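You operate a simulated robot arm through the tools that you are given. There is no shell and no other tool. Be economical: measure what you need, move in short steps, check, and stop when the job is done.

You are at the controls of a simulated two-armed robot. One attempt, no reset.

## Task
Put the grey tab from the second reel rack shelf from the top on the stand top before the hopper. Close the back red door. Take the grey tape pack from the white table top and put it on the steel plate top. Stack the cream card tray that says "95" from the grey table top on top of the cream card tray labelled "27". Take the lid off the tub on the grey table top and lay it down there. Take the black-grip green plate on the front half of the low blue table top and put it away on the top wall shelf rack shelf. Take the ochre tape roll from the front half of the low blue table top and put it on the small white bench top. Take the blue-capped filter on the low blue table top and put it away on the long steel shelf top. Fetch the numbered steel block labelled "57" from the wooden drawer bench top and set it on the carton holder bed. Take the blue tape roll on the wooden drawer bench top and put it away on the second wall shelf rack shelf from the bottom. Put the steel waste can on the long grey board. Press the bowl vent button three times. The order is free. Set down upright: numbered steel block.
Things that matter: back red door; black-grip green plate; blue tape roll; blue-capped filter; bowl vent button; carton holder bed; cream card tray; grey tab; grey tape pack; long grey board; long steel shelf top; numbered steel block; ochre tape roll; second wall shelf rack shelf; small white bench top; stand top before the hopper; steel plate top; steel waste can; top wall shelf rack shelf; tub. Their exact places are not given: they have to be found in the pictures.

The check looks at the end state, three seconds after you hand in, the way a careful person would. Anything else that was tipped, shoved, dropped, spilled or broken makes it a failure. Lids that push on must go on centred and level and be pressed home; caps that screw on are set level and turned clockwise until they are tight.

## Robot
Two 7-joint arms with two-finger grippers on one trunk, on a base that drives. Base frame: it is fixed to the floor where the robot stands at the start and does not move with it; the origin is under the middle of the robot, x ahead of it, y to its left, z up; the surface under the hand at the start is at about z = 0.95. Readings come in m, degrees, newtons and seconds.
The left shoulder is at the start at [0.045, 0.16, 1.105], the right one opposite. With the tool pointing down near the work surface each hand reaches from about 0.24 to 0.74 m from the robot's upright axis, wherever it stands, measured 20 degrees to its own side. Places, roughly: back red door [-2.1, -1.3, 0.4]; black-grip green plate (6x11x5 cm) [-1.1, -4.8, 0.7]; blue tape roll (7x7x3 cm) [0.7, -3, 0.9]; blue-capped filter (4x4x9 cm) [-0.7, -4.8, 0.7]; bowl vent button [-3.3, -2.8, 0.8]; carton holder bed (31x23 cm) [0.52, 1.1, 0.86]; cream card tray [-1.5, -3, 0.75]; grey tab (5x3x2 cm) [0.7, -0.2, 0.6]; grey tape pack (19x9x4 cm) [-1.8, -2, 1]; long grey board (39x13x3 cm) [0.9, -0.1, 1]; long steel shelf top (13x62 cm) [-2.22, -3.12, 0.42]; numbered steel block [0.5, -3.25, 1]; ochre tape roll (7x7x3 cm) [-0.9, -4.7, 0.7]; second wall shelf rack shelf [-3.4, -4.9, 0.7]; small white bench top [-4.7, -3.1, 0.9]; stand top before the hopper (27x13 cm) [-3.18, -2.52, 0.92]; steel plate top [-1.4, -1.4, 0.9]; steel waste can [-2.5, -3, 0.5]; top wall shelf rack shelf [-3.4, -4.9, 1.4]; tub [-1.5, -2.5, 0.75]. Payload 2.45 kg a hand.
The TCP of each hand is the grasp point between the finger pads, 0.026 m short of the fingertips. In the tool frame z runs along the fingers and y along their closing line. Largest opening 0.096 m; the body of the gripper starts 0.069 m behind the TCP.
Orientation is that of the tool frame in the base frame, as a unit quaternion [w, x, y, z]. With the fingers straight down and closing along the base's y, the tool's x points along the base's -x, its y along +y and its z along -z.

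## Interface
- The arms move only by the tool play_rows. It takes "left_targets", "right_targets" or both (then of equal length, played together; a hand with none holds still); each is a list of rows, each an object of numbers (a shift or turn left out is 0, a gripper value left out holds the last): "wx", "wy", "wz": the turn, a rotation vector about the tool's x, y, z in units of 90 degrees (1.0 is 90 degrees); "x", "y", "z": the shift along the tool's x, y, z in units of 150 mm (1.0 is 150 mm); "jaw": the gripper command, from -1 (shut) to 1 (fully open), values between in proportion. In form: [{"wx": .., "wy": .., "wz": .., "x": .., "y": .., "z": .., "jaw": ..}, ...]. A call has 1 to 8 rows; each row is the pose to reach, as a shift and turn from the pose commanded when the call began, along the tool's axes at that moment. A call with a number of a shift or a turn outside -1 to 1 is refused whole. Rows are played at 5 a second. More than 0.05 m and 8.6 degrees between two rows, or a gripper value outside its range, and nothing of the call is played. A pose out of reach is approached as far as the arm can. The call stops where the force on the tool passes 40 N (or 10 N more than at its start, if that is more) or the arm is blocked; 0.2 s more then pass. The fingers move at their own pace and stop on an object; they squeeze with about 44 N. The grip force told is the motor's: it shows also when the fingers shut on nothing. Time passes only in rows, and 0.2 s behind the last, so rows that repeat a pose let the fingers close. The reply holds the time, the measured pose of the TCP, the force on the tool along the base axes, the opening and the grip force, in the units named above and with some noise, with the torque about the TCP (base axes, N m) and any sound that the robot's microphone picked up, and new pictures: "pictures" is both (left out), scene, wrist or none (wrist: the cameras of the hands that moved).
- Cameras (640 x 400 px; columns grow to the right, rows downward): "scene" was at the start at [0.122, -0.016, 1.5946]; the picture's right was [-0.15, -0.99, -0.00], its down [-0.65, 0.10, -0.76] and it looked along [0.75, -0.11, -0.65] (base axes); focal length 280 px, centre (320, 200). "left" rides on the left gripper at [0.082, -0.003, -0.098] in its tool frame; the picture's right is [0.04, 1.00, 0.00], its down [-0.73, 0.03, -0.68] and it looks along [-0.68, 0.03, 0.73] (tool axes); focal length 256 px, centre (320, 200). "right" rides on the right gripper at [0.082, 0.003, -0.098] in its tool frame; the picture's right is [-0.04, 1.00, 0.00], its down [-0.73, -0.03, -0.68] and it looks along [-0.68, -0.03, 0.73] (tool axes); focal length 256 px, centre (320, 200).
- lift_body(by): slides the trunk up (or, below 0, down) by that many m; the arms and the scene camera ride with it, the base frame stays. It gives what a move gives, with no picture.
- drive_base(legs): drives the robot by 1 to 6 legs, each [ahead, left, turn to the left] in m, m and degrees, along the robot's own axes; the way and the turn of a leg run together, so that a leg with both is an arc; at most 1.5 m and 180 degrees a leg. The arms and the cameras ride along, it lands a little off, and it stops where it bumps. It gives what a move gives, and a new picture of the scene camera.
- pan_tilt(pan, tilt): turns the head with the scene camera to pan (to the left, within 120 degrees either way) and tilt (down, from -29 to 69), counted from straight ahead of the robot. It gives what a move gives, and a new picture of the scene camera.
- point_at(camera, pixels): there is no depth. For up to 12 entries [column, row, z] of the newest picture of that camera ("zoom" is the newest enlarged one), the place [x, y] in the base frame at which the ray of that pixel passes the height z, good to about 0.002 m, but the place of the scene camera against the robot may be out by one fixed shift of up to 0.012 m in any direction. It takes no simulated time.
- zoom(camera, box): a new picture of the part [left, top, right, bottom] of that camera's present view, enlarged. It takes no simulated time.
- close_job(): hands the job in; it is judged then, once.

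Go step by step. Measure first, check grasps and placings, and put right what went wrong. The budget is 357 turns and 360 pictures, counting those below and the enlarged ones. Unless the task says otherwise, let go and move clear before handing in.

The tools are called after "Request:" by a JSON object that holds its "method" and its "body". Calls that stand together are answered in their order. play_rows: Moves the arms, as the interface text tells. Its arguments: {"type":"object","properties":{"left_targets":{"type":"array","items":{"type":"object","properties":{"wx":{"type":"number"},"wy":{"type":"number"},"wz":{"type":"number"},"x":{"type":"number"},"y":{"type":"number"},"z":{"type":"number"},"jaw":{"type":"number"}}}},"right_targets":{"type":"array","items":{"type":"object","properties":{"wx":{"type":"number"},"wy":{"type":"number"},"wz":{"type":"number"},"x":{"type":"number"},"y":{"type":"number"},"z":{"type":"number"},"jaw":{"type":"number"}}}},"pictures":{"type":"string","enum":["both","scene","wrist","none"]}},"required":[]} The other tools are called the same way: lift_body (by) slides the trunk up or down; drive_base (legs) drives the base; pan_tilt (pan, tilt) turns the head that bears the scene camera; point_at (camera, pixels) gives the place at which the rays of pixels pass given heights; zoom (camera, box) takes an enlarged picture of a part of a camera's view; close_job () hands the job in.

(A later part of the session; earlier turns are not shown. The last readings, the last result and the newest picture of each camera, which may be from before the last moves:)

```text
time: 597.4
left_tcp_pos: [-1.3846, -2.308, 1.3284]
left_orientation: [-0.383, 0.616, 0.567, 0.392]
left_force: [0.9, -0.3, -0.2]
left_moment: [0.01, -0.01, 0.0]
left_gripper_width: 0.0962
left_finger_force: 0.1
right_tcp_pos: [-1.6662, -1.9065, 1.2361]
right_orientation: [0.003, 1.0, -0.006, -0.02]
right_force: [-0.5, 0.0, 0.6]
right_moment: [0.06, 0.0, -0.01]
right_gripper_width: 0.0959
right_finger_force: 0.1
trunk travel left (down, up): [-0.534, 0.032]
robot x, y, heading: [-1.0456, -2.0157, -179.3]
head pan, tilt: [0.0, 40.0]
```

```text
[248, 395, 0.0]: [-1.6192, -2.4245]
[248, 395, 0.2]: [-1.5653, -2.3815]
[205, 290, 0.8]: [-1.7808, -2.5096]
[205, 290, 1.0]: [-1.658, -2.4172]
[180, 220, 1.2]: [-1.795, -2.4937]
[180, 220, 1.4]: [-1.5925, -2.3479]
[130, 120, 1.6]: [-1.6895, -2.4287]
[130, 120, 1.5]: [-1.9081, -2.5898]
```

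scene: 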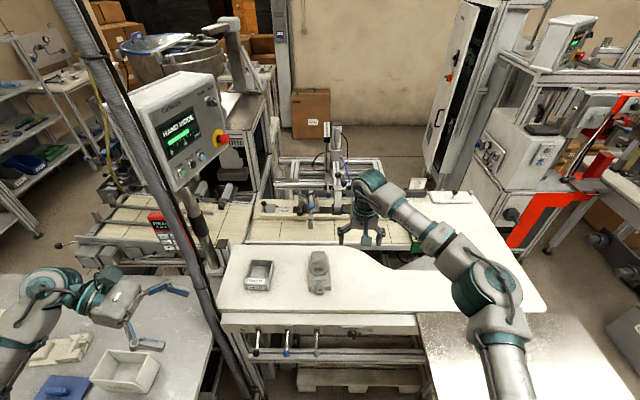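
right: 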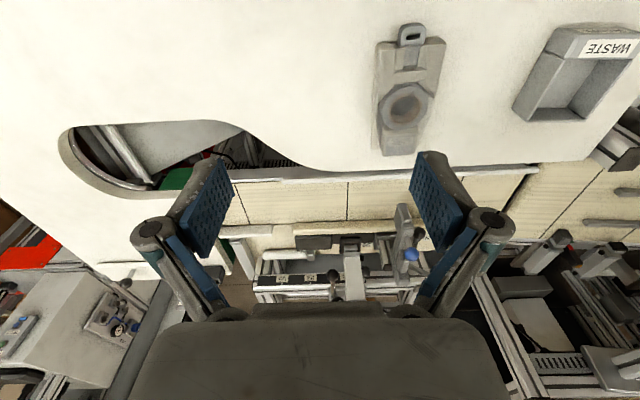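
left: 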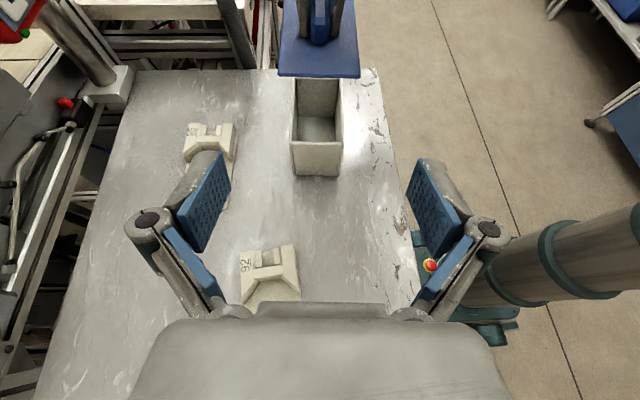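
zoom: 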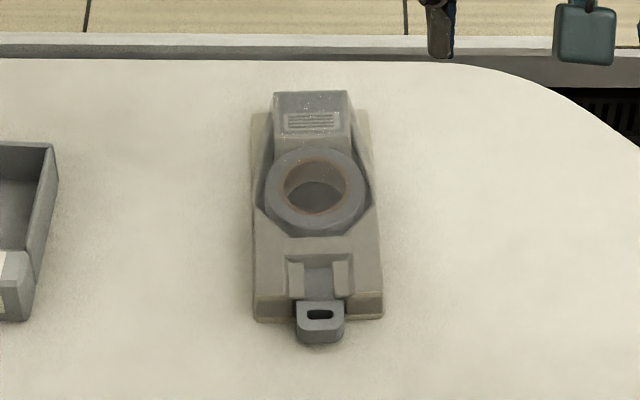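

The post is at about (-1.635,-2.40), clear of the left hand. I creep forward, lower the trunk and bring the right hand over the pack.

Request:
{"method": "drive_base", "body": {"legs": [[0.06, 0, 0]]}}

Request:
{"method": "lift_body", "body": {"by": -0.12}}

Request:
{"method": "play_rows", "body": {"right_targets": [{"y": 0.15, "x": -0.05}, {"y": 0.3, "x": -0.1}, {"y": 0.45, "x": -0.15}, {"y": 0.6, "x": -0.2}, {"y": 0.75, "x": -0.2}, {"y": 0.8, "x": -0.2}, {"y": 0.8, "x": -0.2}], "pictures": "wrist"}}

```text
time: 598.3
left_tcp_pos: [-1.4311, -2.3057, 1.3308]
left_orientation: [-0.384, 0.618, 0.565, 0.389]
left_force: [-0.2, 1.1, 0.2]
left_moment: [0.0, 0.04, -0.02]
left_gripper_width: 0.0959
left_finger_force: 0.1
right_tcp_pos: [-1.716, -1.9057, 1.2425]
right_orientation: [0.004, 1.0, -0.006, -0.025]
right_force: [1.0, -0.3, 0.7]
right_moment: [0.0, 0.03, 0.04]
right_gripper_width: 0.0961
right_finger_force: 0.1
trunk travel left (down, up): [-0.534, 0.032]
robot x, y, heading: [-1.1083, -2.0117, -179.5]
head pan, tilt: [0.0, 40.0]
```

scene: 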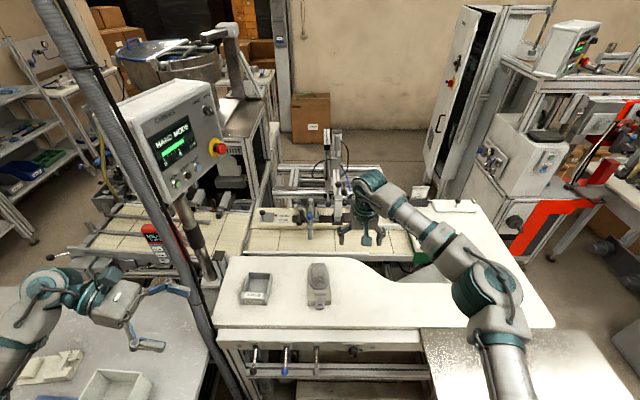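

```text
time: 599.8
left_tcp_pos: [-1.4415, -2.3049, 1.2101]
left_orientation: [-0.382, 0.616, 0.567, 0.391]
left_force: [-0.8, -0.8, 0.1]
left_moment: [0.02, 0.02, -0.03]
left_gripper_width: 0.0959
left_finger_force: 0.0
right_tcp_pos: [-1.7267, -1.9044, 1.1169]
right_orientation: [0.005, 1.0, -0.005, -0.022]
right_force: [0.3, 0.4, 0.6]
right_moment: [-0.01, -0.03, 0.03]
right_gripper_width: 0.0958
right_finger_force: 0.1
trunk travel left (down, up): [-0.414, 0.152]
robot x, y, heading: [-1.1038, -2.0137, -179.7]
head pan, tilt: [0.0, 40.0]
```

```text
time: 601.4
left_tcp_pos: [-1.4399, -2.3045, 1.2092]
left_orientation: [-0.381, 0.617, 0.567, 0.39]
left_force: [0.0, -0.2, 0.2]
left_moment: [0.01, -0.01, 0.0]
left_gripper_width: 0.0958
left_finger_force: 0.0
right_tcp_pos: [-1.7573, -2.024, 1.1201]
right_orientation: [0.004, 1.0, -0.005, -0.022]
right_force: [0.2, 0.3, -1.1]
right_moment: [0.0, 0.0, -0.01]
right_gripper_width: 0.096
right_finger_force: 0.1
trunk travel left (down, up): [-0.414, 0.152]
robot x, y, heading: [-1.1058, -2.0141, -179.6]
head pan, tilt: [0.0, 40.0]
```

right: 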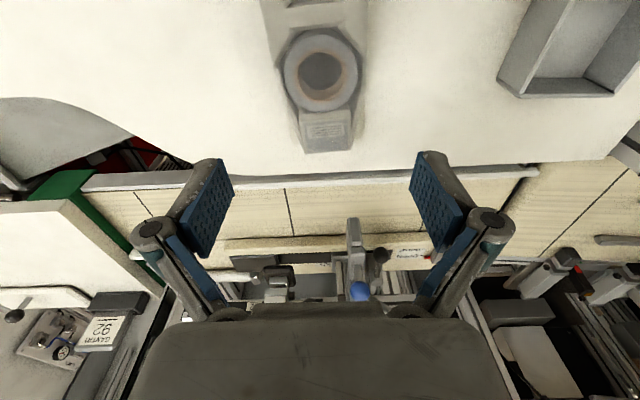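

Request:
{"method": "point_at", "body": {"camera": "right", "pixels": [[322, 72, 0.97], [284, 72, 0.97], [361, 72, 0.97], [300, 148, 0.97], [352, 146, 0.97], [265, 20, 0.935], [366, 20, 0.935], [322, 72, 0.95]]}}

```text
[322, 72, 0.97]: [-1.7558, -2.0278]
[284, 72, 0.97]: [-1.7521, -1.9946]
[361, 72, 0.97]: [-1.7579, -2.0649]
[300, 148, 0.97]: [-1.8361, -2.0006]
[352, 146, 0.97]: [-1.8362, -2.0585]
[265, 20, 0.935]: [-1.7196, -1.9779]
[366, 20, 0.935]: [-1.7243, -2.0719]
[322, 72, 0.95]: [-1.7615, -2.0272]
```

Aligned over the roll part. I descend and close.

Request:
{"method": "play_rows", "body": {"right_targets": [{"z": 0.25, "y": 0.027}, {"z": 0.5, "y": 0.027}, {"z": 0.75, "y": 0.027}, {"z": 0.92, "y": 0.027}, {"z": 1.0, "y": 0.027}, {"z": 1.0, "y": 0.027, "jaw": -1}, {"z": 1.0, "y": 0.027}, {"z": 1.0, "y": 0.027}], "pictures": "wrist"}}

```text
time: 603.2
left_tcp_pos: [-1.4394, -2.3052, 1.2096]
left_orientation: [-0.382, 0.616, 0.567, 0.391]
left_force: [-0.1, -0.5, -0.4]
left_moment: [-0.01, 0.01, 0.0]
left_gripper_width: 0.096
left_finger_force: 0.1
right_tcp_pos: [-1.7546, -2.0294, 0.9729]
right_orientation: [0.004, 1.0, -0.007, -0.023]
right_force: [-3.6, 1.6, 9.6]
right_moment: [0.48, 0.04, 0.18]
right_gripper_width: 0.0817
right_finger_force: 30.5
right hand out of reach, approached as far as the arm can: row 3, 4, 5, 6, 7, 8
trunk travel left (down, up): [-0.414, 0.152]
robot x, y, heading: [-1.107, -2.0136, -179.5]
head pan, tilt: [0.0, 40.0]
```

right: 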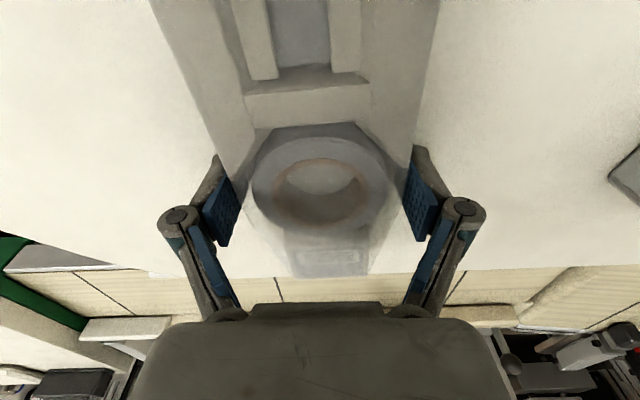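

Request:
{"method": "play_rows", "body": {"right_targets": [{"z": 0, "jaw": -1}, {"z": -0.1}, {"z": -0.25}, {"z": -0.4}, {"z": -0.6}, {"z": -0.8}], "pictures": "both"}}

```text
time: 604.6
left_tcp_pos: [-1.4404, -2.306, 1.2102]
left_orientation: [-0.382, 0.617, 0.567, 0.39]
left_force: [0.1, -0.1, 0.4]
left_moment: [-0.01, 0.01, 0.0]
left_gripper_width: 0.0958
left_finger_force: 0.0
right_tcp_pos: [-1.7476, -2.0248, 1.0919]
right_orientation: [0.005, 1.0, -0.005, -0.022]
right_force: [0.6, -0.2, -1.4]
right_moment: [0.02, -0.02, 0.01]
right_gripper_width: 0.0819
right_finger_force: 30.0
trunk travel left (down, up): [-0.414, 0.152]
robot x, y, heading: [-1.1058, -2.0161, -179.6]
head pan, tilt: [0.0, 40.0]
```

scene: 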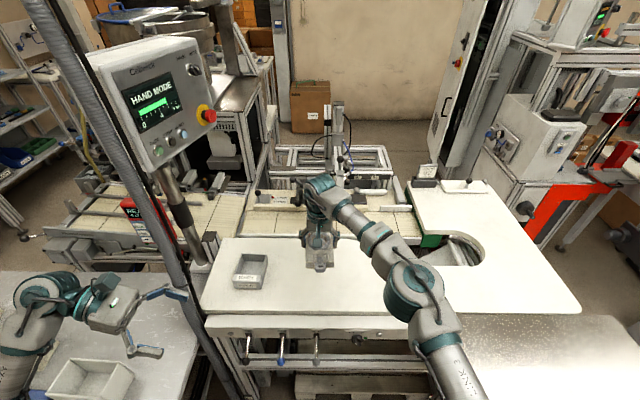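
right: 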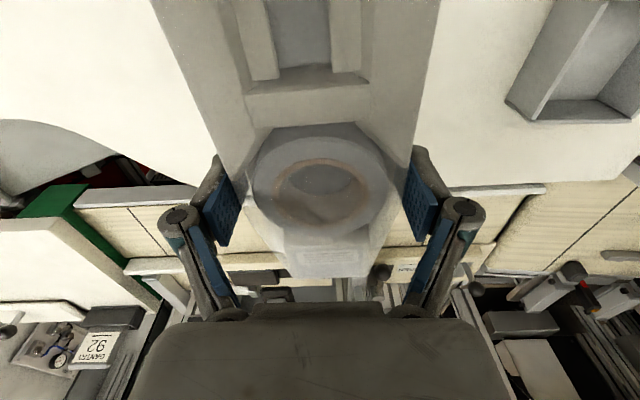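

The pack is lifted. I back off and carry it north to the steel plate.

Request:
{"method": "lift_body", "body": {"by": 0.12}}

Request:
{"method": "drive_base", "body": {"legs": [[-0.35, 0, 0], [0, 0, -90], [0.55, 0, 0], [0, 0, 90]]}}

Request:
{"method": "pan_tilt", "body": {"pan": 0, "tilt": 55}}

```text
time: 606.1
left_tcp_pos: [-1.4426, -2.3042, 1.3294]
left_orientation: [-0.381, 0.617, 0.568, 0.39]
left_force: [0.6, 0.3, 0.7]
left_moment: [0.0, 0.0, -0.02]
left_gripper_width: 0.096
left_finger_force: 0.0
right_tcp_pos: [-1.7479, -2.0267, 1.2112]
right_orientation: [0.004, 1.0, -0.006, -0.021]
right_force: [0.6, -0.3, -1.3]
right_moment: [0.01, 0.02, -0.01]
right_gripper_width: 0.0817
right_finger_force: 29.8
trunk travel left (down, up): [-0.534, 0.032]
robot x, y, heading: [-1.1084, -2.0143, -179.6]
head pan, tilt: [0.0, 40.0]
```

```text
time: 618.8
left_tcp_pos: [-1.0974, -1.7609, 1.3295]
left_orientation: [-0.389, 0.606, 0.579, 0.383]
left_force: [-0.4, 1.2, -0.3]
left_moment: [0.04, -0.01, -0.01]
left_gripper_width: 0.0962
left_finger_force: 0.1
right_tcp_pos: [-1.4171, -1.4967, 1.2119]
right_orientation: [0.006, 1.0, 0.015, -0.023]
right_force: [-0.2, -0.1, -1.0]
right_moment: [0.03, 0.01, -0.02]
right_gripper_width: 0.0808
right_finger_force: 30.1
trunk travel left (down, up): [-0.534, 0.032]
robot x, y, heading: [-0.7721, -1.4614, -176.9]
head pan, tilt: [0.0, 40.0]
```

scene: 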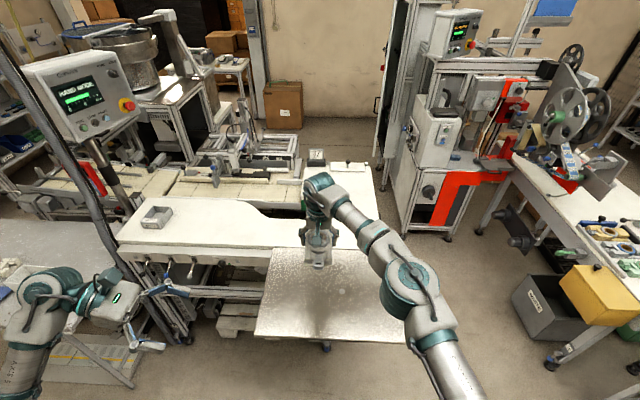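

```text
time: 619.6
left_tcp_pos: [-1.0942, -1.7608, 1.3323]
left_orientation: [-0.39, 0.606, 0.578, 0.382]
left_force: [0.1, -1.0, 0.1]
left_moment: [0.01, -0.02, -0.01]
left_gripper_width: 0.0961
left_finger_force: 0.1
right_tcp_pos: [-1.4138, -1.4957, 1.214]
right_orientation: [0.006, 1.0, 0.014, -0.023]
right_force: [0.2, 1.3, -1.1]
right_moment: [0.02, 0.01, -0.02]
right_gripper_width: 0.0808
right_finger_force: 30.0
trunk travel left (down, up): [-0.534, 0.032]
robot x, y, heading: [-0.7729, -1.46, -177.1]
head pan, tilt: [0.0, 55.0]
```

scene: 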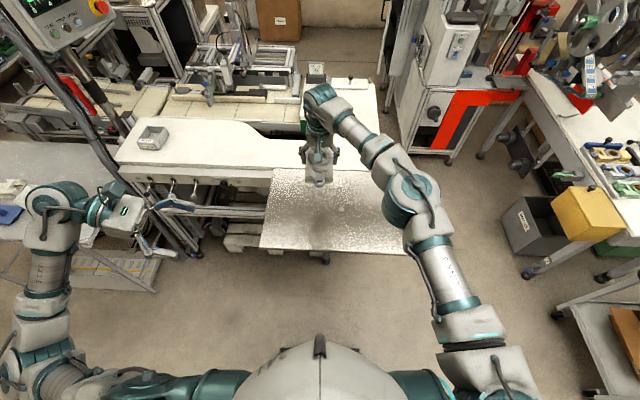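

Request:
{"method": "point_at", "body": {"camera": "scene", "pixels": [[275, 169, 0.9], [259, 247, 0.9], [408, 253, 0.9], [330, 250, 0.9], [340, 172, 0.9]]}}

Request:
{"method": "play_rows", "body": {"right_targets": [{"z": 0.25}, {"z": 0.5}, {"z": 0.75}, {"z": 1.0}], "pictures": "wrist"}}

```text
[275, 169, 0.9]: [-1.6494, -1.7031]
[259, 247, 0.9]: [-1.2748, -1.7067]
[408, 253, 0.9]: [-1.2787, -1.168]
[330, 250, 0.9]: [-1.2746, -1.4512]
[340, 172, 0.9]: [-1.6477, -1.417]
```

```text
time: 620.6
left_tcp_pos: [-1.0933, -1.7624, 1.331]
left_orientation: [-0.39, 0.606, 0.58, 0.381]
left_force: [0.9, -0.3, 0.3]
left_moment: [0.05, 0.0, 0.0]
left_gripper_width: 0.0959
left_finger_force: 0.0
right_tcp_pos: [-1.4209, -1.498, 1.066]
right_orientation: [0.006, 1.0, 0.016, -0.023]
right_force: [0.3, 0.3, -1.3]
right_moment: [-0.04, -0.01, 0.0]
right_gripper_width: 0.081
right_finger_force: 30.2
trunk travel left (down, up): [-0.534, 0.032]
robot x, y, heading: [-0.7741, -1.4604, -177.2]
head pan, tilt: [0.0, 55.0]
```

right: 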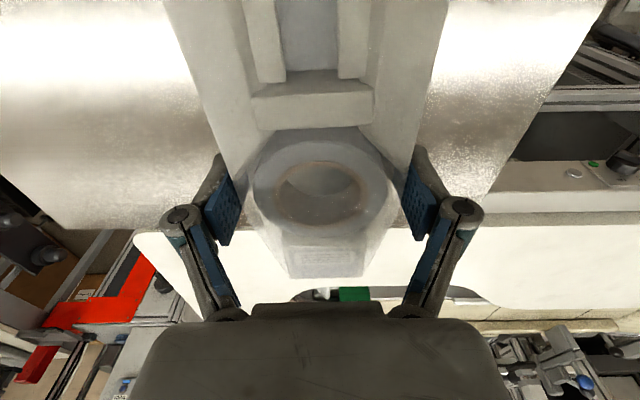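

Well inside the plate. I lower to contact.

Request:
{"method": "play_rows", "body": {"right_targets": [{"z": 0.2}, {"z": 0.4}, {"z": 0.6}, {"z": 0.7}, {"z": 0.76}, {"z": 0.82}, {"z": 0.88}, {"z": 0.94}], "pictures": "wrist"}}

```text
time: 622.2
left_tcp_pos: [-1.0896, -1.7588, 1.3341]
left_orientation: [-0.39, 0.607, 0.579, 0.379]
left_force: [-1.0, 0.8, 0.5]
left_moment: [-0.01, 0.01, -0.08]
left_gripper_width: 0.0962
left_finger_force: 0.1
right_tcp_pos: [-1.3982, -1.4884, 0.9681]
right_orientation: [0.009, 0.999, 0.014, -0.032]
right_force: [7.0, -0.5, 20.6]
right_moment: [0.86, 0.08, -0.29]
right_gripper_width: 0.0808
right_finger_force: 30.0
right hand out of reach, approached as far as the arm can: row 1, 2, 3, 4, 5, 6, 7, 8
trunk travel left (down, up): [-0.534, 0.032]
robot x, y, heading: [-0.7734, -1.4556, -177.2]
head pan, tilt: [0.0, 55.0]
stopped in row 8 (right hand): the force on the tool passed its limit at 52 N (the readings are from after the stop); the commanded pose is now the measured one
```

right: 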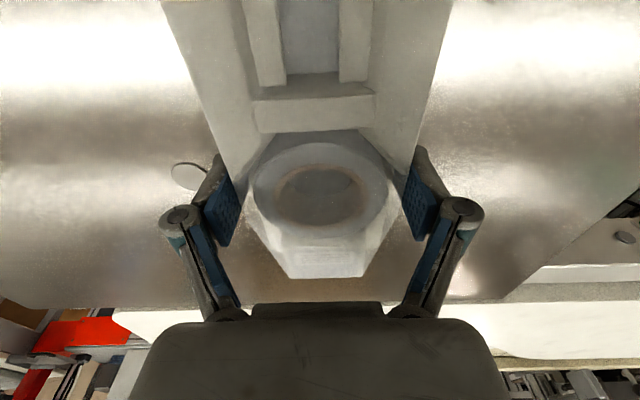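

Contact; I release and rise.

Request:
{"method": "play_rows", "body": {"right_targets": [{"jaw": 1}, {"jaw": 1}, {"z": -0.1}, {"z": -0.3}, {"z": -0.5}, {"z": -0.75}, {"z": -1.0}], "pictures": "both"}}

```text
time: 623.8
left_tcp_pos: [-1.0924, -1.7573, 1.3326]
left_orientation: [-0.389, 0.607, 0.579, 0.379]
left_force: [0.6, 0.8, -0.7]
left_moment: [0.01, -0.01, 0.01]
left_gripper_width: 0.0961
left_finger_force: 0.0
right_tcp_pos: [-1.389, -1.484, 1.1134]
right_orientation: [0.009, 0.999, 0.015, -0.03]
right_force: [-0.9, 0.3, 0.6]
right_moment: [0.0, 0.02, -0.02]
right_gripper_width: 0.0958
right_finger_force: 0.0
trunk travel left (down, up): [-0.534, 0.032]
robot x, y, heading: [-0.7742, -1.4605, -177.2]
head pan, tilt: [0.0, 55.0]
```

scene: 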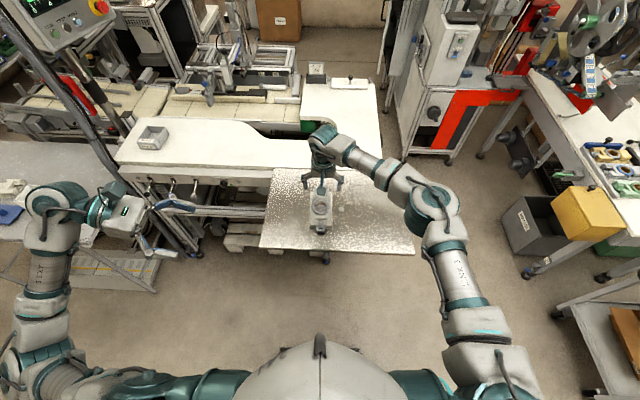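
right: 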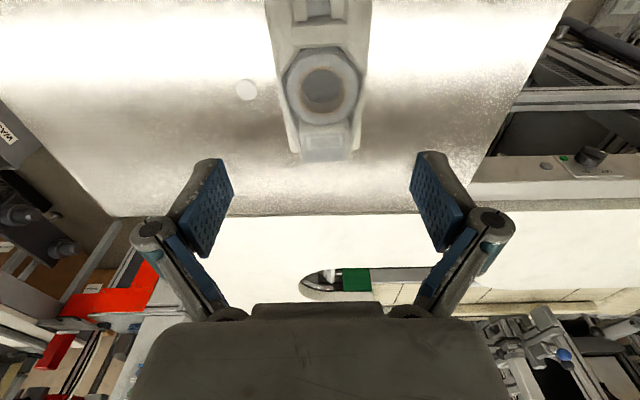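

The pack is on the steel plate. Now the back red door: I drive round to the north side and look.

Request:
{"method": "drive_base", "body": {"legs": [[-0.1, 0, 0], [0, 0, -93], [1.0, 0, 0], [0, 0, 90]]}}

Request:
{"method": "pan_tilt", "body": {"pan": 30, "tilt": 35}}

```text
time: 637.5
left_tcp_pos: [-0.9848, -0.7397, 1.3321]
left_orientation: [-0.372, 0.633, 0.55, 0.398]
left_force: [0.6, -0.4, -0.8]
left_moment: [0.02, -0.01, -0.01]
left_gripper_width: 0.0961
left_finger_force: 0.1
right_tcp_pos: [-1.2546, -0.441, 1.1128]
right_orientation: [0.006, 0.999, -0.031, -0.03]
right_force: [0.4, 0.6, 0.3]
right_moment: [-0.03, 0.01, 0.0]
right_gripper_width: 0.096
right_finger_force: 0.1
trunk travel left (down, up): [-0.534, 0.032]
robot x, y, heading: [-0.6414, -0.4694, 177.5]
head pan, tilt: [0.0, 55.0]
```

scene: 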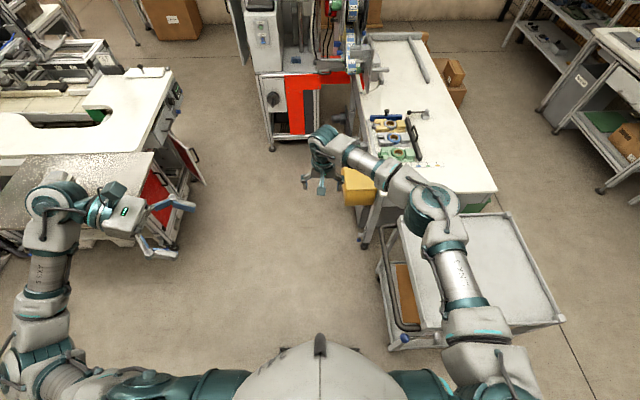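

```text
time: 638.5
left_tcp_pos: [-0.9812, -0.7377, 1.334]
left_orientation: [-0.372, 0.634, 0.55, 0.397]
left_force: [0.0, 0.0, 0.4]
left_moment: [0.02, 0.01, -0.04]
left_gripper_width: 0.0961
left_finger_force: 0.1
right_tcp_pos: [-1.2531, -0.4396, 1.1162]
right_orientation: [0.008, 0.999, -0.032, -0.031]
right_force: [0.5, -0.3, 0.2]
right_moment: [-0.02, -0.01, 0.01]
right_gripper_width: 0.0959
right_finger_force: 0.1
trunk travel left (down, up): [-0.534, 0.032]
robot x, y, heading: [-0.6395, -0.4737, 177.7]
head pan, tilt: [30.0, 35.0]
```

scene: 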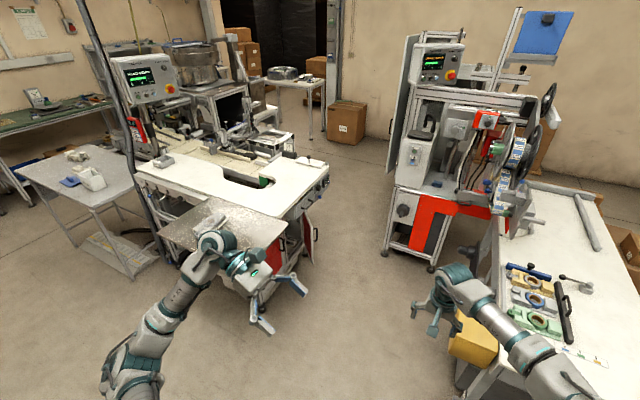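

Request:
{"method": "drive_base", "body": {"legs": [[0, 0, 22], [0.65, 0, 0]]}}

Request:
{"method": "pan_tilt", "body": {"pan": 10, "tilt": 40}}

Request:
{"method": "zoom", "body": {"camera": "scene", "box": [160, 130, 400, 280]}}

```text
time: 643.2
left_tcp_pos: [-1.4526, -1.0646, 1.3343]
left_orientation: [-0.441, 0.517, 0.66, 0.319]
left_force: [-0.2, 0.2, 0.4]
left_moment: [-0.03, -0.01, -0.02]
left_gripper_width: 0.0956
left_finger_force: 0.1
right_tcp_pos: [-1.8166, -0.8871, 1.1155]
right_orientation: [0.012, 0.986, 0.161, -0.03]
right_force: [0.9, -0.4, -0.2]
right_moment: [0.02, 0.02, -0.02]
right_gripper_width: 0.0958
right_finger_force: 0.1
trunk travel left (down, up): [-0.534, 0.032]
robot x, y, heading: [-1.2397, -0.6883, -160.3]
head pan, tilt: [30.0, 35.0]
```

scene: 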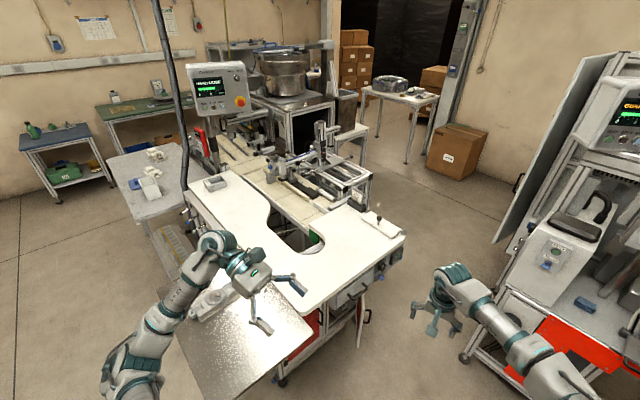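

```text
time: 644.0
left_tcp_pos: [-1.4513, -1.0589, 1.3359]
left_orientation: [-0.44, 0.518, 0.661, 0.317]
left_force: [0.7, -0.1, 0.7]
left_moment: [0.04, 0.03, 0.01]
left_gripper_width: 0.0957
left_finger_force: 0.0
right_tcp_pos: [-1.8165, -0.8856, 1.1168]
right_orientation: [0.014, 0.986, 0.161, -0.031]
right_force: [0.2, 0.4, -0.2]
right_moment: [0.0, 0.0, 0.02]
right_gripper_width: 0.096
right_finger_force: 0.1
trunk travel left (down, up): [-0.534, 0.032]
robot x, y, heading: [-1.2409, -0.6863, -160.5]
head pan, tilt: [10.0, 40.0]
```

scene: 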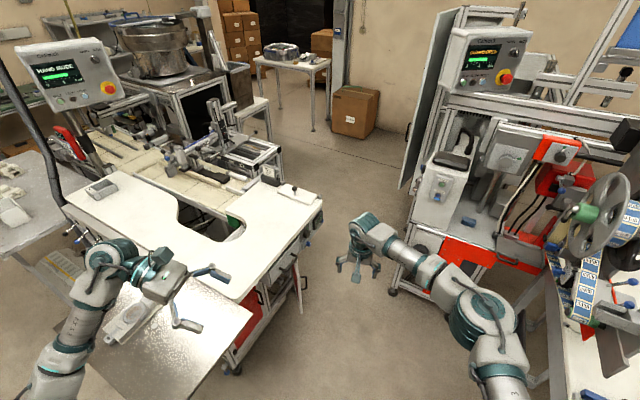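

```text
2.67 times, centred on (280, 205) of scene
```

zoom: 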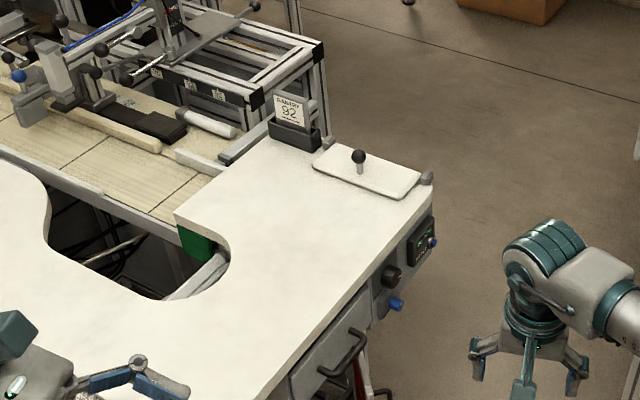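

Request:
{"method": "zoom", "body": {"camera": "scene", "box": [200, 220, 360, 380]}}

Request:
{"method": "point_at", "body": {"camera": "scene", "pixels": [[303, 314, 0.1], [303, 314, 0.2], [295, 315, 0.2], [303, 262, 0.5], [320, 215, 0.93], [245, 300, 0.93], [300, 240, 0.75]]}}

```text
2.50 times, centred on (280, 300) of scene
```

zoom: 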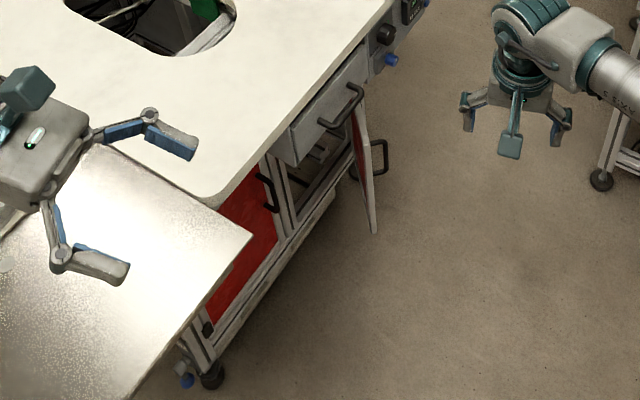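

```text
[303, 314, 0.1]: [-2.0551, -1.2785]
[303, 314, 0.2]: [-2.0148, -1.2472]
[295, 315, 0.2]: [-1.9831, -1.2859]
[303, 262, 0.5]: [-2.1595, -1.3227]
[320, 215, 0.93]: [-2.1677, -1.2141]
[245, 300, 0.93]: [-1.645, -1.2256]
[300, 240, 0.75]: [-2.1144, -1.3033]
```

Request:
{"method": "point_at", "body": {"camera": "scene", "pixels": [[392, 292, 0.0], [258, 296, 0.6], [258, 296, 0.5], [305, 282, 0.45], [305, 282, 0.55], [236, 370, 0.0], [295, 258, 0.55], [540, 390, 0.0], [300, 288, 0.15]]}}

Request:
{"method": "drive_base", "body": {"legs": [[0.25, 0, 40]]}}

Request:
{"method": "pan_tilt", "body": {"pan": -25, "tilt": 50}}

```text
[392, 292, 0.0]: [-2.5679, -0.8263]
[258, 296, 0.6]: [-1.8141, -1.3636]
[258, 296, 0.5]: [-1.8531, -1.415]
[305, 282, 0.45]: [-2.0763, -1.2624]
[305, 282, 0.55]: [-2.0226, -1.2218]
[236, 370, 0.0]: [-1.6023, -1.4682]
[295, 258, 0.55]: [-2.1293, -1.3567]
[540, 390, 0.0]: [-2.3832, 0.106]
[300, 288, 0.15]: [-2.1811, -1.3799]
```

```text
time: 646.3
left_tcp_pos: [-1.3446, -1.2624, 1.3353]
left_orientation: [-0.524, 0.256, 0.799, 0.144]
left_force: [0.1, -0.2, 0.0]
left_moment: [0.02, 0.02, 0.0]
left_gripper_width: 0.096
left_finger_force: 0.0
right_tcp_pos: [-1.7347, -1.3656, 1.1172]
right_orientation: [0.024, 0.869, 0.493, -0.024]
right_force: [0.0, 0.6, 0.4]
right_moment: [0.01, -0.03, 0.03]
right_gripper_width: 0.096
right_finger_force: 0.1
trunk travel left (down, up): [-0.534, 0.032]
robot x, y, heading: [-1.4264, -0.84, -120.0]
head pan, tilt: [10.0, 40.0]
```

scene: 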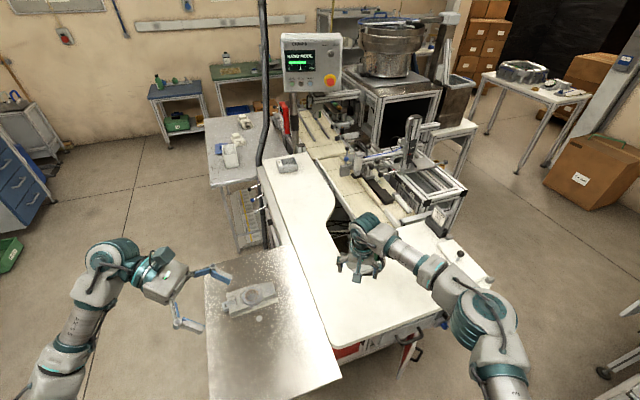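

```text
time: 647.3
left_tcp_pos: [-1.3454, -1.26, 1.3371]
left_orientation: [-0.523, 0.256, 0.8, 0.143]
left_force: [-0.5, -0.1, 0.4]
left_moment: [0.03, 0.05, -0.04]
left_gripper_width: 0.0964
left_finger_force: 0.0
right_tcp_pos: [-1.7347, -1.3649, 1.1196]
right_orientation: [0.025, 0.87, 0.492, -0.024]
right_force: [0.7, 0.3, -0.5]
right_moment: [-0.01, 0.01, -0.02]
right_gripper_width: 0.0961
right_finger_force: 0.0
trunk travel left (down, up): [-0.534, 0.032]
robot x, y, heading: [-1.4268, -0.8445, -120.0]
head pan, tilt: [-25.0, 50.0]
```

scene: 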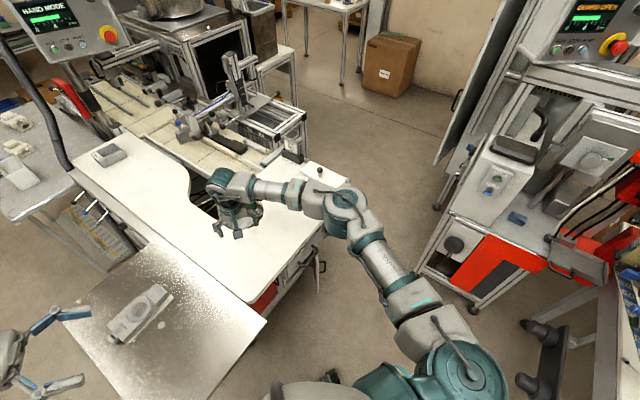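

Request:
{"method": "point_at", "body": {"camera": "scene", "pixels": [[473, 310, 0.0], [422, 262, 0.0], [545, 380, 0.0], [320, 290, 0.13], [315, 258, 0.7], [275, 385, 0.0], [300, 272, 0.6]]}}

Request:
{"method": "zoom", "body": {"camera": "scene", "box": [240, 220, 400, 340]}}

```text
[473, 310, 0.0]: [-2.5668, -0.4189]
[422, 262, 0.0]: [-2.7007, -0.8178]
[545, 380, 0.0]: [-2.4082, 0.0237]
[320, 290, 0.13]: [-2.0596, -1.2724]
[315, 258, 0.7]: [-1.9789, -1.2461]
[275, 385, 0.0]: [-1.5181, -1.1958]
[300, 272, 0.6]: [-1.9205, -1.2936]
```

```text
3.33 times, centred on (320, 280) of scene
```

zoom: 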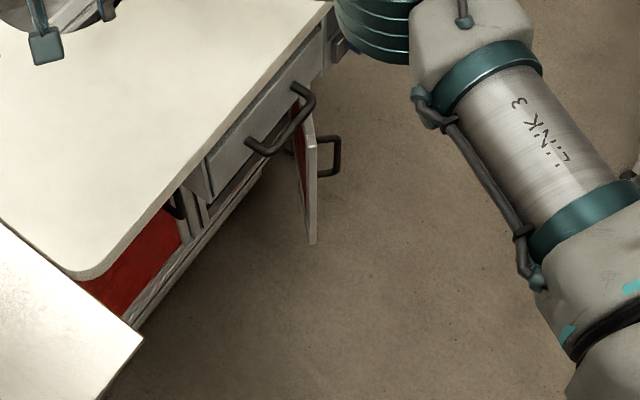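

The door's free edge is at about (-2.05,-1.27), z 0.13–0.7, hinged on the west side, standing about 60° open. I turn to face south, back off and sidestep west so I can push it from the north-west.

Request:
{"method": "drive_base", "body": {"legs": [[0, 0, 30], [-0.25, 0, 0], [0, -0.17, 0], [0, -0.17, 0], [0, -0.17, 0], [0, -0.12, 0]]}}

Request:
{"method": "pan_tilt", "body": {"pan": 0, "tilt": 60}}

```text
time: 652.5
left_tcp_pos: [-1.4132, -0.9039, 1.3143]
left_orientation: [-0.575, 0.069, 0.814, 0.035]
left_force: [1.8, -1.2, -6.4]
left_moment: [0.1, 0.57, 0.0]
left_gripper_width: 0.0955
left_finger_force: 0.0
right_tcp_pos: [-1.7096, -1.1964, 1.126]
right_orientation: [0.019, 0.739, 0.672, -0.045]
right_force: [-5.9, -4.0, -3.3]
right_moment: [0.33, -0.48, 0.0]
right_gripper_width: 0.096
right_finger_force: 0.1
trunk travel left (down, up): [-0.534, 0.032]
robot x, y, heading: [-1.7151, -0.597, -90.5]
head pan, tilt: [-25.0, 50.0]
stopped in leg 4: the robot was blocked; the commanded pose is now the measured one
```

scene: 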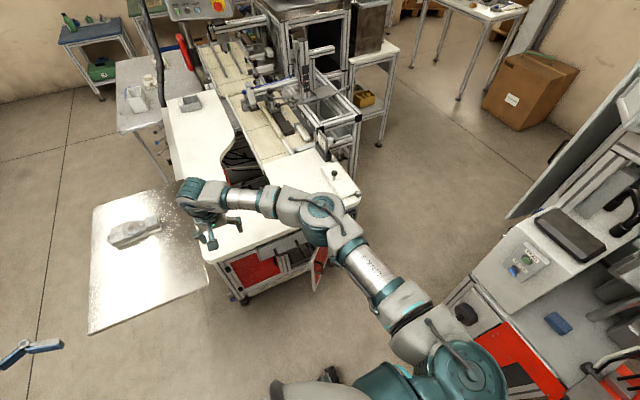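

```text
time: 653.4
left_tcp_pos: [-1.5232, -0.8937, 1.3474]
left_orientation: [-0.521, 0.071, 0.851, 0.021]
left_force: [1.6, 3.1, -1.1]
left_moment: [-0.12, 0.1, 0.19]
left_gripper_width: 0.0957
left_finger_force: 0.1
right_tcp_pos: [-1.7916, -1.189, 1.1241]
right_orientation: [0.048, 0.721, 0.691, -0.008]
right_force: [-4.5, -2.0, -1.4]
right_moment: [0.17, -0.28, 0.02]
right_gripper_width: 0.096
right_finger_force: 0.1
trunk travel left (down, up): [-0.534, 0.032]
robot x, y, heading: [-1.7258, -0.5922, -89.9]
head pan, tilt: [0.0, 60.0]
```

scene: 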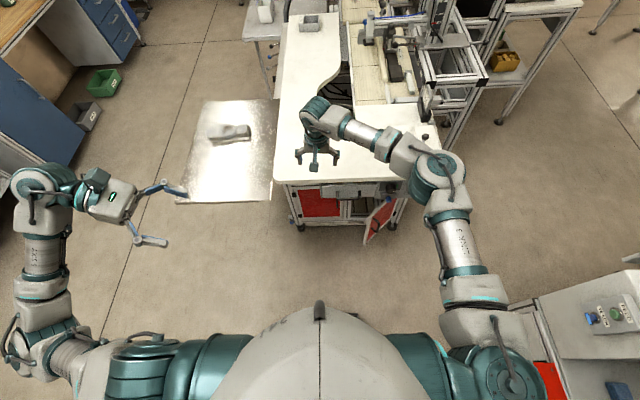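

The right upper arm touches the neighbouring machine, so I step back 7 cm to the left. From here the open red door is clearly visible at (378,215); I measure it.

Request:
{"method": "drive_base", "body": {"legs": [[0, 0.07, 0]]}}

Request:
{"method": "zoom", "body": {"camera": "scene", "box": [280, 160, 440, 260]}}

Request:
{"method": "point_at", "body": {"camera": "scene", "pixels": [[362, 244, 0.13], [393, 225, 0.13], [362, 215, 0.7], [395, 197, 0.7]]}}

```text
time: 654.2
left_tcp_pos: [-1.3852, -0.8696, 1.328]
left_orientation: [-0.523, 0.047, 0.851, 0.021]
left_force: [2.9, -1.4, 0.0]
left_moment: [0.01, 0.17, -0.03]
left_gripper_width: 0.0961
left_finger_force: 0.0
right_tcp_pos: [-1.6505, -1.1829, 1.1395]
right_orientation: [0.051, 0.72, 0.692, -0.027]
right_force: [3.0, -0.5, 0.6]
right_moment: [-0.02, 0.38, -0.02]
right_gripper_width: 0.096
right_finger_force: 0.0
trunk travel left (down, up): [-0.534, 0.032]
robot x, y, heading: [-1.6784, -0.5891, -89.4]
head pan, tilt: [0.0, 60.0]
stopped in leg 1: the robot was blocked; the commanded pose is now the measured one
```

scene: 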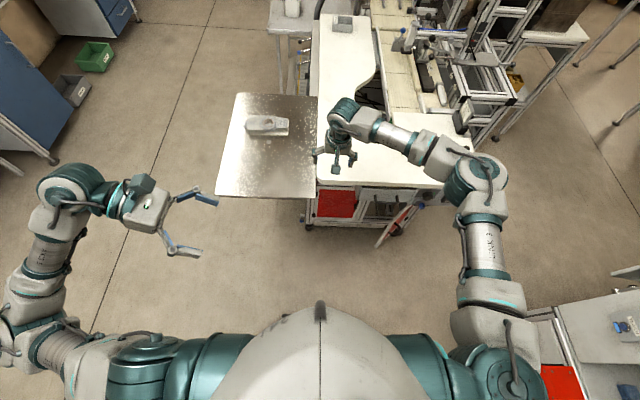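

```text
4.00 times, centred on (360, 210) of scene
```

zoom: 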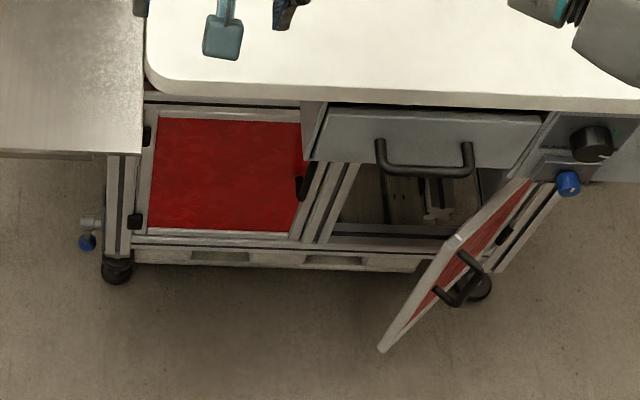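

```text
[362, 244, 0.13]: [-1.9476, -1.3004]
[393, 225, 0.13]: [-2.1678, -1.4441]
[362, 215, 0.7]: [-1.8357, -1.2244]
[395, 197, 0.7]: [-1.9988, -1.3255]
```

The body rocks and something blocks the base. I check behind and to the sides.

Request:
{"method": "pan_tilt", "body": {"pan": -115, "tilt": 55}}

Request:
{"method": "pan_tilt", "body": {"pan": 115, "tilt": 55}}

```text
time: 656.2
left_tcp_pos: [-1.3539, -0.8741, 1.3183]
left_orientation: [-0.561, 0.062, 0.825, 0.031]
left_force: [-2.2, -1.1, 0.3]
left_moment: [0.04, -0.12, -0.02]
left_gripper_width: 0.0959
left_finger_force: 0.2
right_tcp_pos: [-1.631, -1.1799, 1.1363]
right_orientation: [0.028, 0.725, 0.686, -0.043]
right_force: [1.6, 2.8, 0.3]
right_moment: [-0.24, 0.19, 0.03]
right_gripper_width: 0.0959
right_finger_force: 0.1
trunk travel left (down, up): [-0.534, 0.032]
robot x, y, heading: [-1.6679, -0.5861, -90.1]
head pan, tilt: [-115.0, 55.0]
```

scene: 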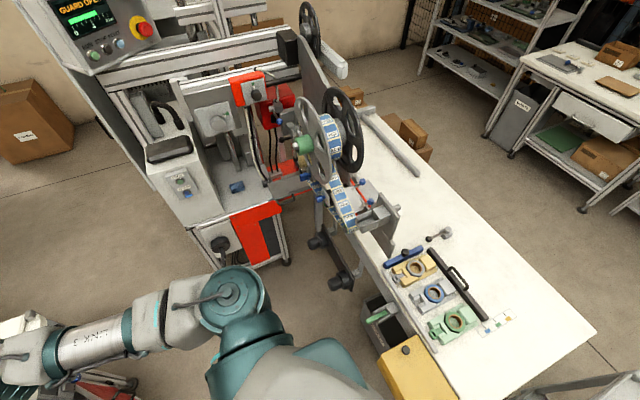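

```text
time: 659.5
left_tcp_pos: [-1.4579, -0.8636, 1.3411]
left_orientation: [-0.531, 0.066, 0.844, 0.028]
left_force: [2.1, 2.2, -0.6]
left_moment: [-0.08, 0.14, 0.15]
left_gripper_width: 0.0959
left_finger_force: 0.1
right_tcp_pos: [-1.7261, -1.1753, 1.1429]
right_orientation: [0.052, 0.727, 0.684, -0.023]
right_force: [-1.5, -1.2, -0.2]
right_moment: [0.12, -0.1, -0.02]
right_gripper_width: 0.0961
right_finger_force: 0.0
trunk travel left (down, up): [-0.534, 0.032]
robot x, y, heading: [-1.6968, -0.5881, -89.7]
head pan, tilt: [115.0, 55.0]
```

scene: 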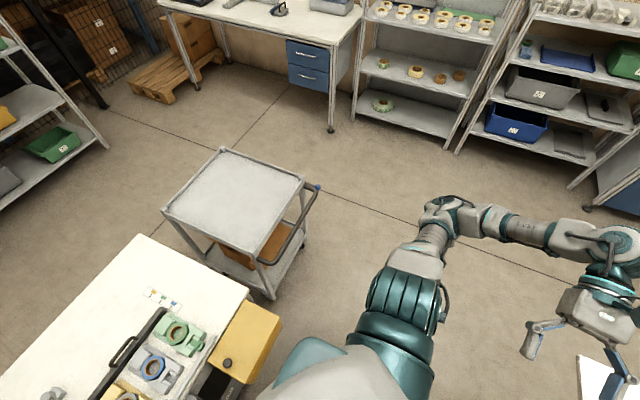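

Behind me is another table end with a yellow bin; nothing is being pushed. I pull the right hand back, lower the trunk, and let the sway settle.

Request:
{"method": "play_rows", "body": {"right_targets": [{"x": 0.12}, {"x": 0.25}, {"x": 0.38}, {"x": 0.5}, {"x": 0.63}, {"x": 0.76}, {"x": 0.88}, {"x": 1.0}], "pictures": "none"}}

Request:
{"method": "lift_body", "body": {"by": -0.4}}

Request:
{"method": "play_rows", "body": {"right_targets": [{"jaw": -1}, {}, {}, {}, {}, {}, {}, {}], "pictures": "none"}}

Request:
{"method": "pan_tilt", "body": {"pan": -20, "tilt": 50}}

```text
time: 661.3
left_tcp_pos: [-1.4014, -0.8639, 1.3307]
left_orientation: [-0.547, 0.065, 0.834, 0.028]
left_force: [-1.2, 0.1, 0.1]
left_moment: [-0.02, -0.05, 0.03]
left_gripper_width: 0.0958
left_finger_force: 0.1
right_tcp_pos: [-1.6657, -1.0236, 1.126]
right_orientation: [0.041, 0.726, 0.686, -0.035]
right_force: [-0.1, -0.3, -0.3]
right_moment: [-0.06, 0.04, 0.0]
right_gripper_width: 0.0963
right_finger_force: 0.0
trunk travel left (down, up): [-0.534, 0.032]
robot x, y, heading: [-1.6841, -0.5886, -89.7]
head pan, tilt: [115.0, 55.0]
```

```text
time: 665.1
left_tcp_pos: [-1.4423, -0.8659, 0.94]
left_orientation: [-0.534, 0.065, 0.842, 0.028]
left_force: [-0.8, 0.4, -0.4]
left_moment: [-0.01, -0.07, 0.06]
left_gripper_width: 0.0961
left_finger_force: 0.1
right_tcp_pos: [-1.7001, -1.0255, 0.7246]
right_orientation: [0.05, 0.727, 0.684, -0.024]
right_force: [-1.5, 0.3, -0.1]
right_moment: [0.01, -0.1, 0.04]
right_gripper_width: 0.0959
right_finger_force: 0.0
trunk travel left (down, up): [-0.134, 0.432]
robot x, y, heading: [-1.6955, -0.5857, -90.0]
head pan, tilt: [115.0, 55.0]
```

```text
time: 666.9
left_tcp_pos: [-1.407, -0.8692, 0.9316]
left_orientation: [-0.548, 0.064, 0.834, 0.029]
left_force: [0.1, -0.4, 0.5]
left_moment: [0.02, 0.02, -0.03]
left_gripper_width: 0.0959
left_finger_force: 0.0
right_tcp_pos: [-1.6705, -1.0243, 0.7253]
right_orientation: [0.04, 0.726, 0.686, -0.034]
right_force: [0.0, 1.5, 0.4]
right_moment: [0.02, 0.04, -0.03]
right_gripper_width: 0.0
right_finger_force: 28.3
trunk travel left (down, up): [-0.134, 0.432]
robot x, y, heading: [-1.6867, -0.5854, -89.8]
head pan, tilt: [115.0, 55.0]
```

```text
time: 669.1
left_tcp_pos: [-1.4223, -0.8676, 0.9343]
left_orientation: [-0.541, 0.064, 0.838, 0.028]
left_force: [0.4, 0.7, 0.7]
left_moment: [-0.02, 0.01, 0.0]
left_gripper_width: 0.0961
left_finger_force: 0.0
right_tcp_pos: [-1.6831, -1.0253, 0.7252]
right_orientation: [0.044, 0.726, 0.685, -0.03]
right_force: [-0.6, -0.1, -0.6]
right_moment: [0.0, -0.04, -0.04]
right_gripper_width: 0.0
right_finger_force: 28.3
trunk travel left (down, up): [-0.134, 0.432]
robot x, y, heading: [-1.6866, -0.5874, -89.9]
head pan, tilt: [-20.0, 50.0]
```

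scene: 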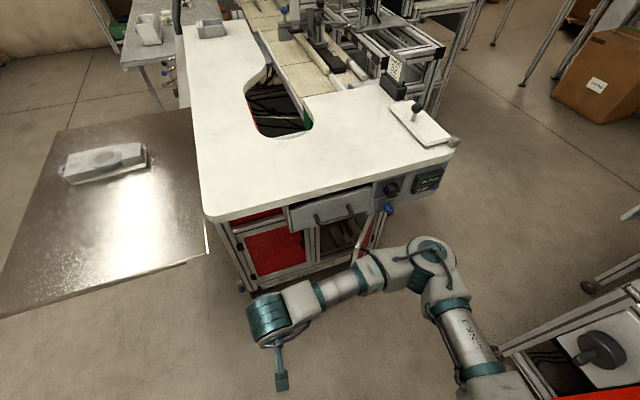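

The door runs from its hinge (-2.24,-1.43) to its free edge (-2.03,-1.28), about 35° open. I pitch the closed right hand forward and bring it to the door's outer side.

Request:
{"method": "play_rows", "body": {"right_targets": [{"wy": -0.0625, "y": -0.12, "z": 0.12}, {"wy": -0.125, "y": -0.25, "z": 0.25}, {"wy": -0.1875, "y": -0.38, "z": 0.38}, {"wy": -0.25, "y": -0.5, "z": 0.5}, {"wy": -0.3125, "y": -0.63, "z": 0.63}, {"wy": -0.375, "y": -0.76, "z": 0.76}, {"wy": -0.4375, "y": -0.88, "z": 0.88}, {"wy": -0.5, "y": -1.0, "z": 1.0}], "pictures": "none"}}

Request:
{"method": "drive_base", "body": {"legs": [[0.12, 0, 0]]}}

Request:
{"method": "play_rows", "body": {"right_targets": [{"y": -0.15, "x": 0.06, "z": 0.06}, {"y": -0.3, "x": 0.13, "z": 0.13}, {"y": -0.45, "x": 0.2, "z": 0.2}, {"y": -0.6, "x": 0.28, "z": 0.28}, {"y": -0.75, "x": 0.35, "z": 0.35}, {"y": -0.9, "x": 0.42, "z": 0.42}, {"y": -1.0, "x": 0.47, "z": 0.47}], "pictures": "both"}}

```text
time: 670.9
left_tcp_pos: [-1.4098, -0.8684, 0.9321]
left_orientation: [-0.547, 0.064, 0.835, 0.029]
left_force: [0.4, -0.5, 0.1]
left_moment: [0.01, 0.06, 0.0]
left_gripper_width: 0.096
left_finger_force: 0.1
right_tcp_pos: [-1.7956, -1.0365, 0.589]
right_orientation: [0.296, 0.66, 0.617, -0.311]
right_force: [1.1, 0.2, 0.0]
right_moment: [0.02, -0.02, -0.05]
right_gripper_width: 0.0001
right_finger_force: 28.4
right hand out of reach, approached as far as the arm can: row 8
trunk travel left (down, up): [-0.134, 0.432]
robot x, y, heading: [-1.6883, -0.5859, -89.9]
head pan, tilt: [-20.0, 50.0]
```

```text
time: 672.1
left_tcp_pos: [-1.4169, -0.988, 0.9337]
left_orientation: [-0.543, 0.063, 0.837, 0.029]
left_force: [0.4, 0.3, 0.3]
left_moment: [-0.03, 0.06, -0.02]
left_gripper_width: 0.096
left_finger_force: 0.0
right_tcp_pos: [-1.7994, -1.1572, 0.5883]
right_orientation: [0.296, 0.662, 0.615, -0.308]
right_force: [0.2, -0.2, -0.2]
right_moment: [0.0, 0.0, 0.03]
right_gripper_width: 0.0001
right_finger_force: 28.5
trunk travel left (down, up): [-0.134, 0.432]
robot x, y, heading: [-1.6893, -0.7035, -89.6]
head pan, tilt: [-20.0, 50.0]
```

scene: 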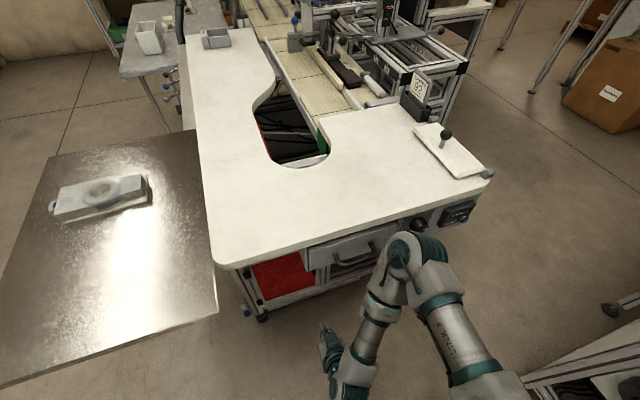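

```text
time: 673.7
left_tcp_pos: [-1.416, -0.9848, 0.9346]
left_orientation: [-0.544, 0.064, 0.836, 0.027]
left_force: [0.9, -0.8, 0.0]
left_moment: [0.0, -0.01, 0.0]
left_gripper_width: 0.0961
left_finger_force: 0.0
right_tcp_pos: [-1.7998, -1.1537, 0.5901]
right_orientation: [0.297, 0.661, 0.616, -0.31]
right_force: [0.6, 0.1, -0.5]
right_moment: [-0.01, 0.03, 0.04]
right_gripper_width: 0.0
right_finger_force: 28.8
right hand out of reach, approached as far as the arm can: row 1, 2, 3, 4, 5, 6, 7
trunk travel left (down, up): [-0.134, 0.432]
robot x, y, heading: [-1.684, -0.7087, -89.5]
head pan, tilt: [-20.0, 50.0]
```

scene: 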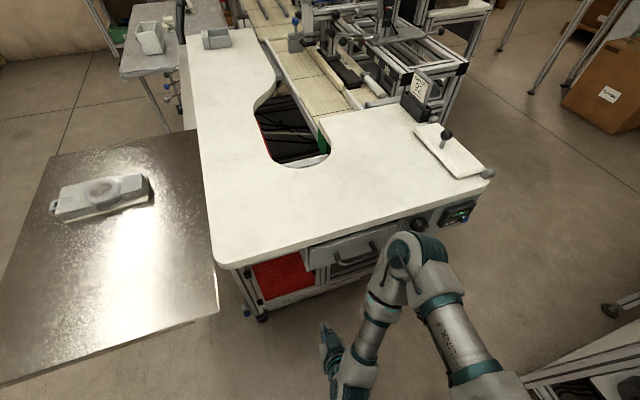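
right: 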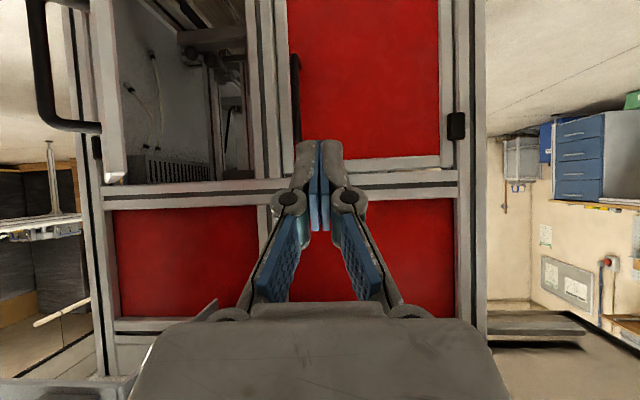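

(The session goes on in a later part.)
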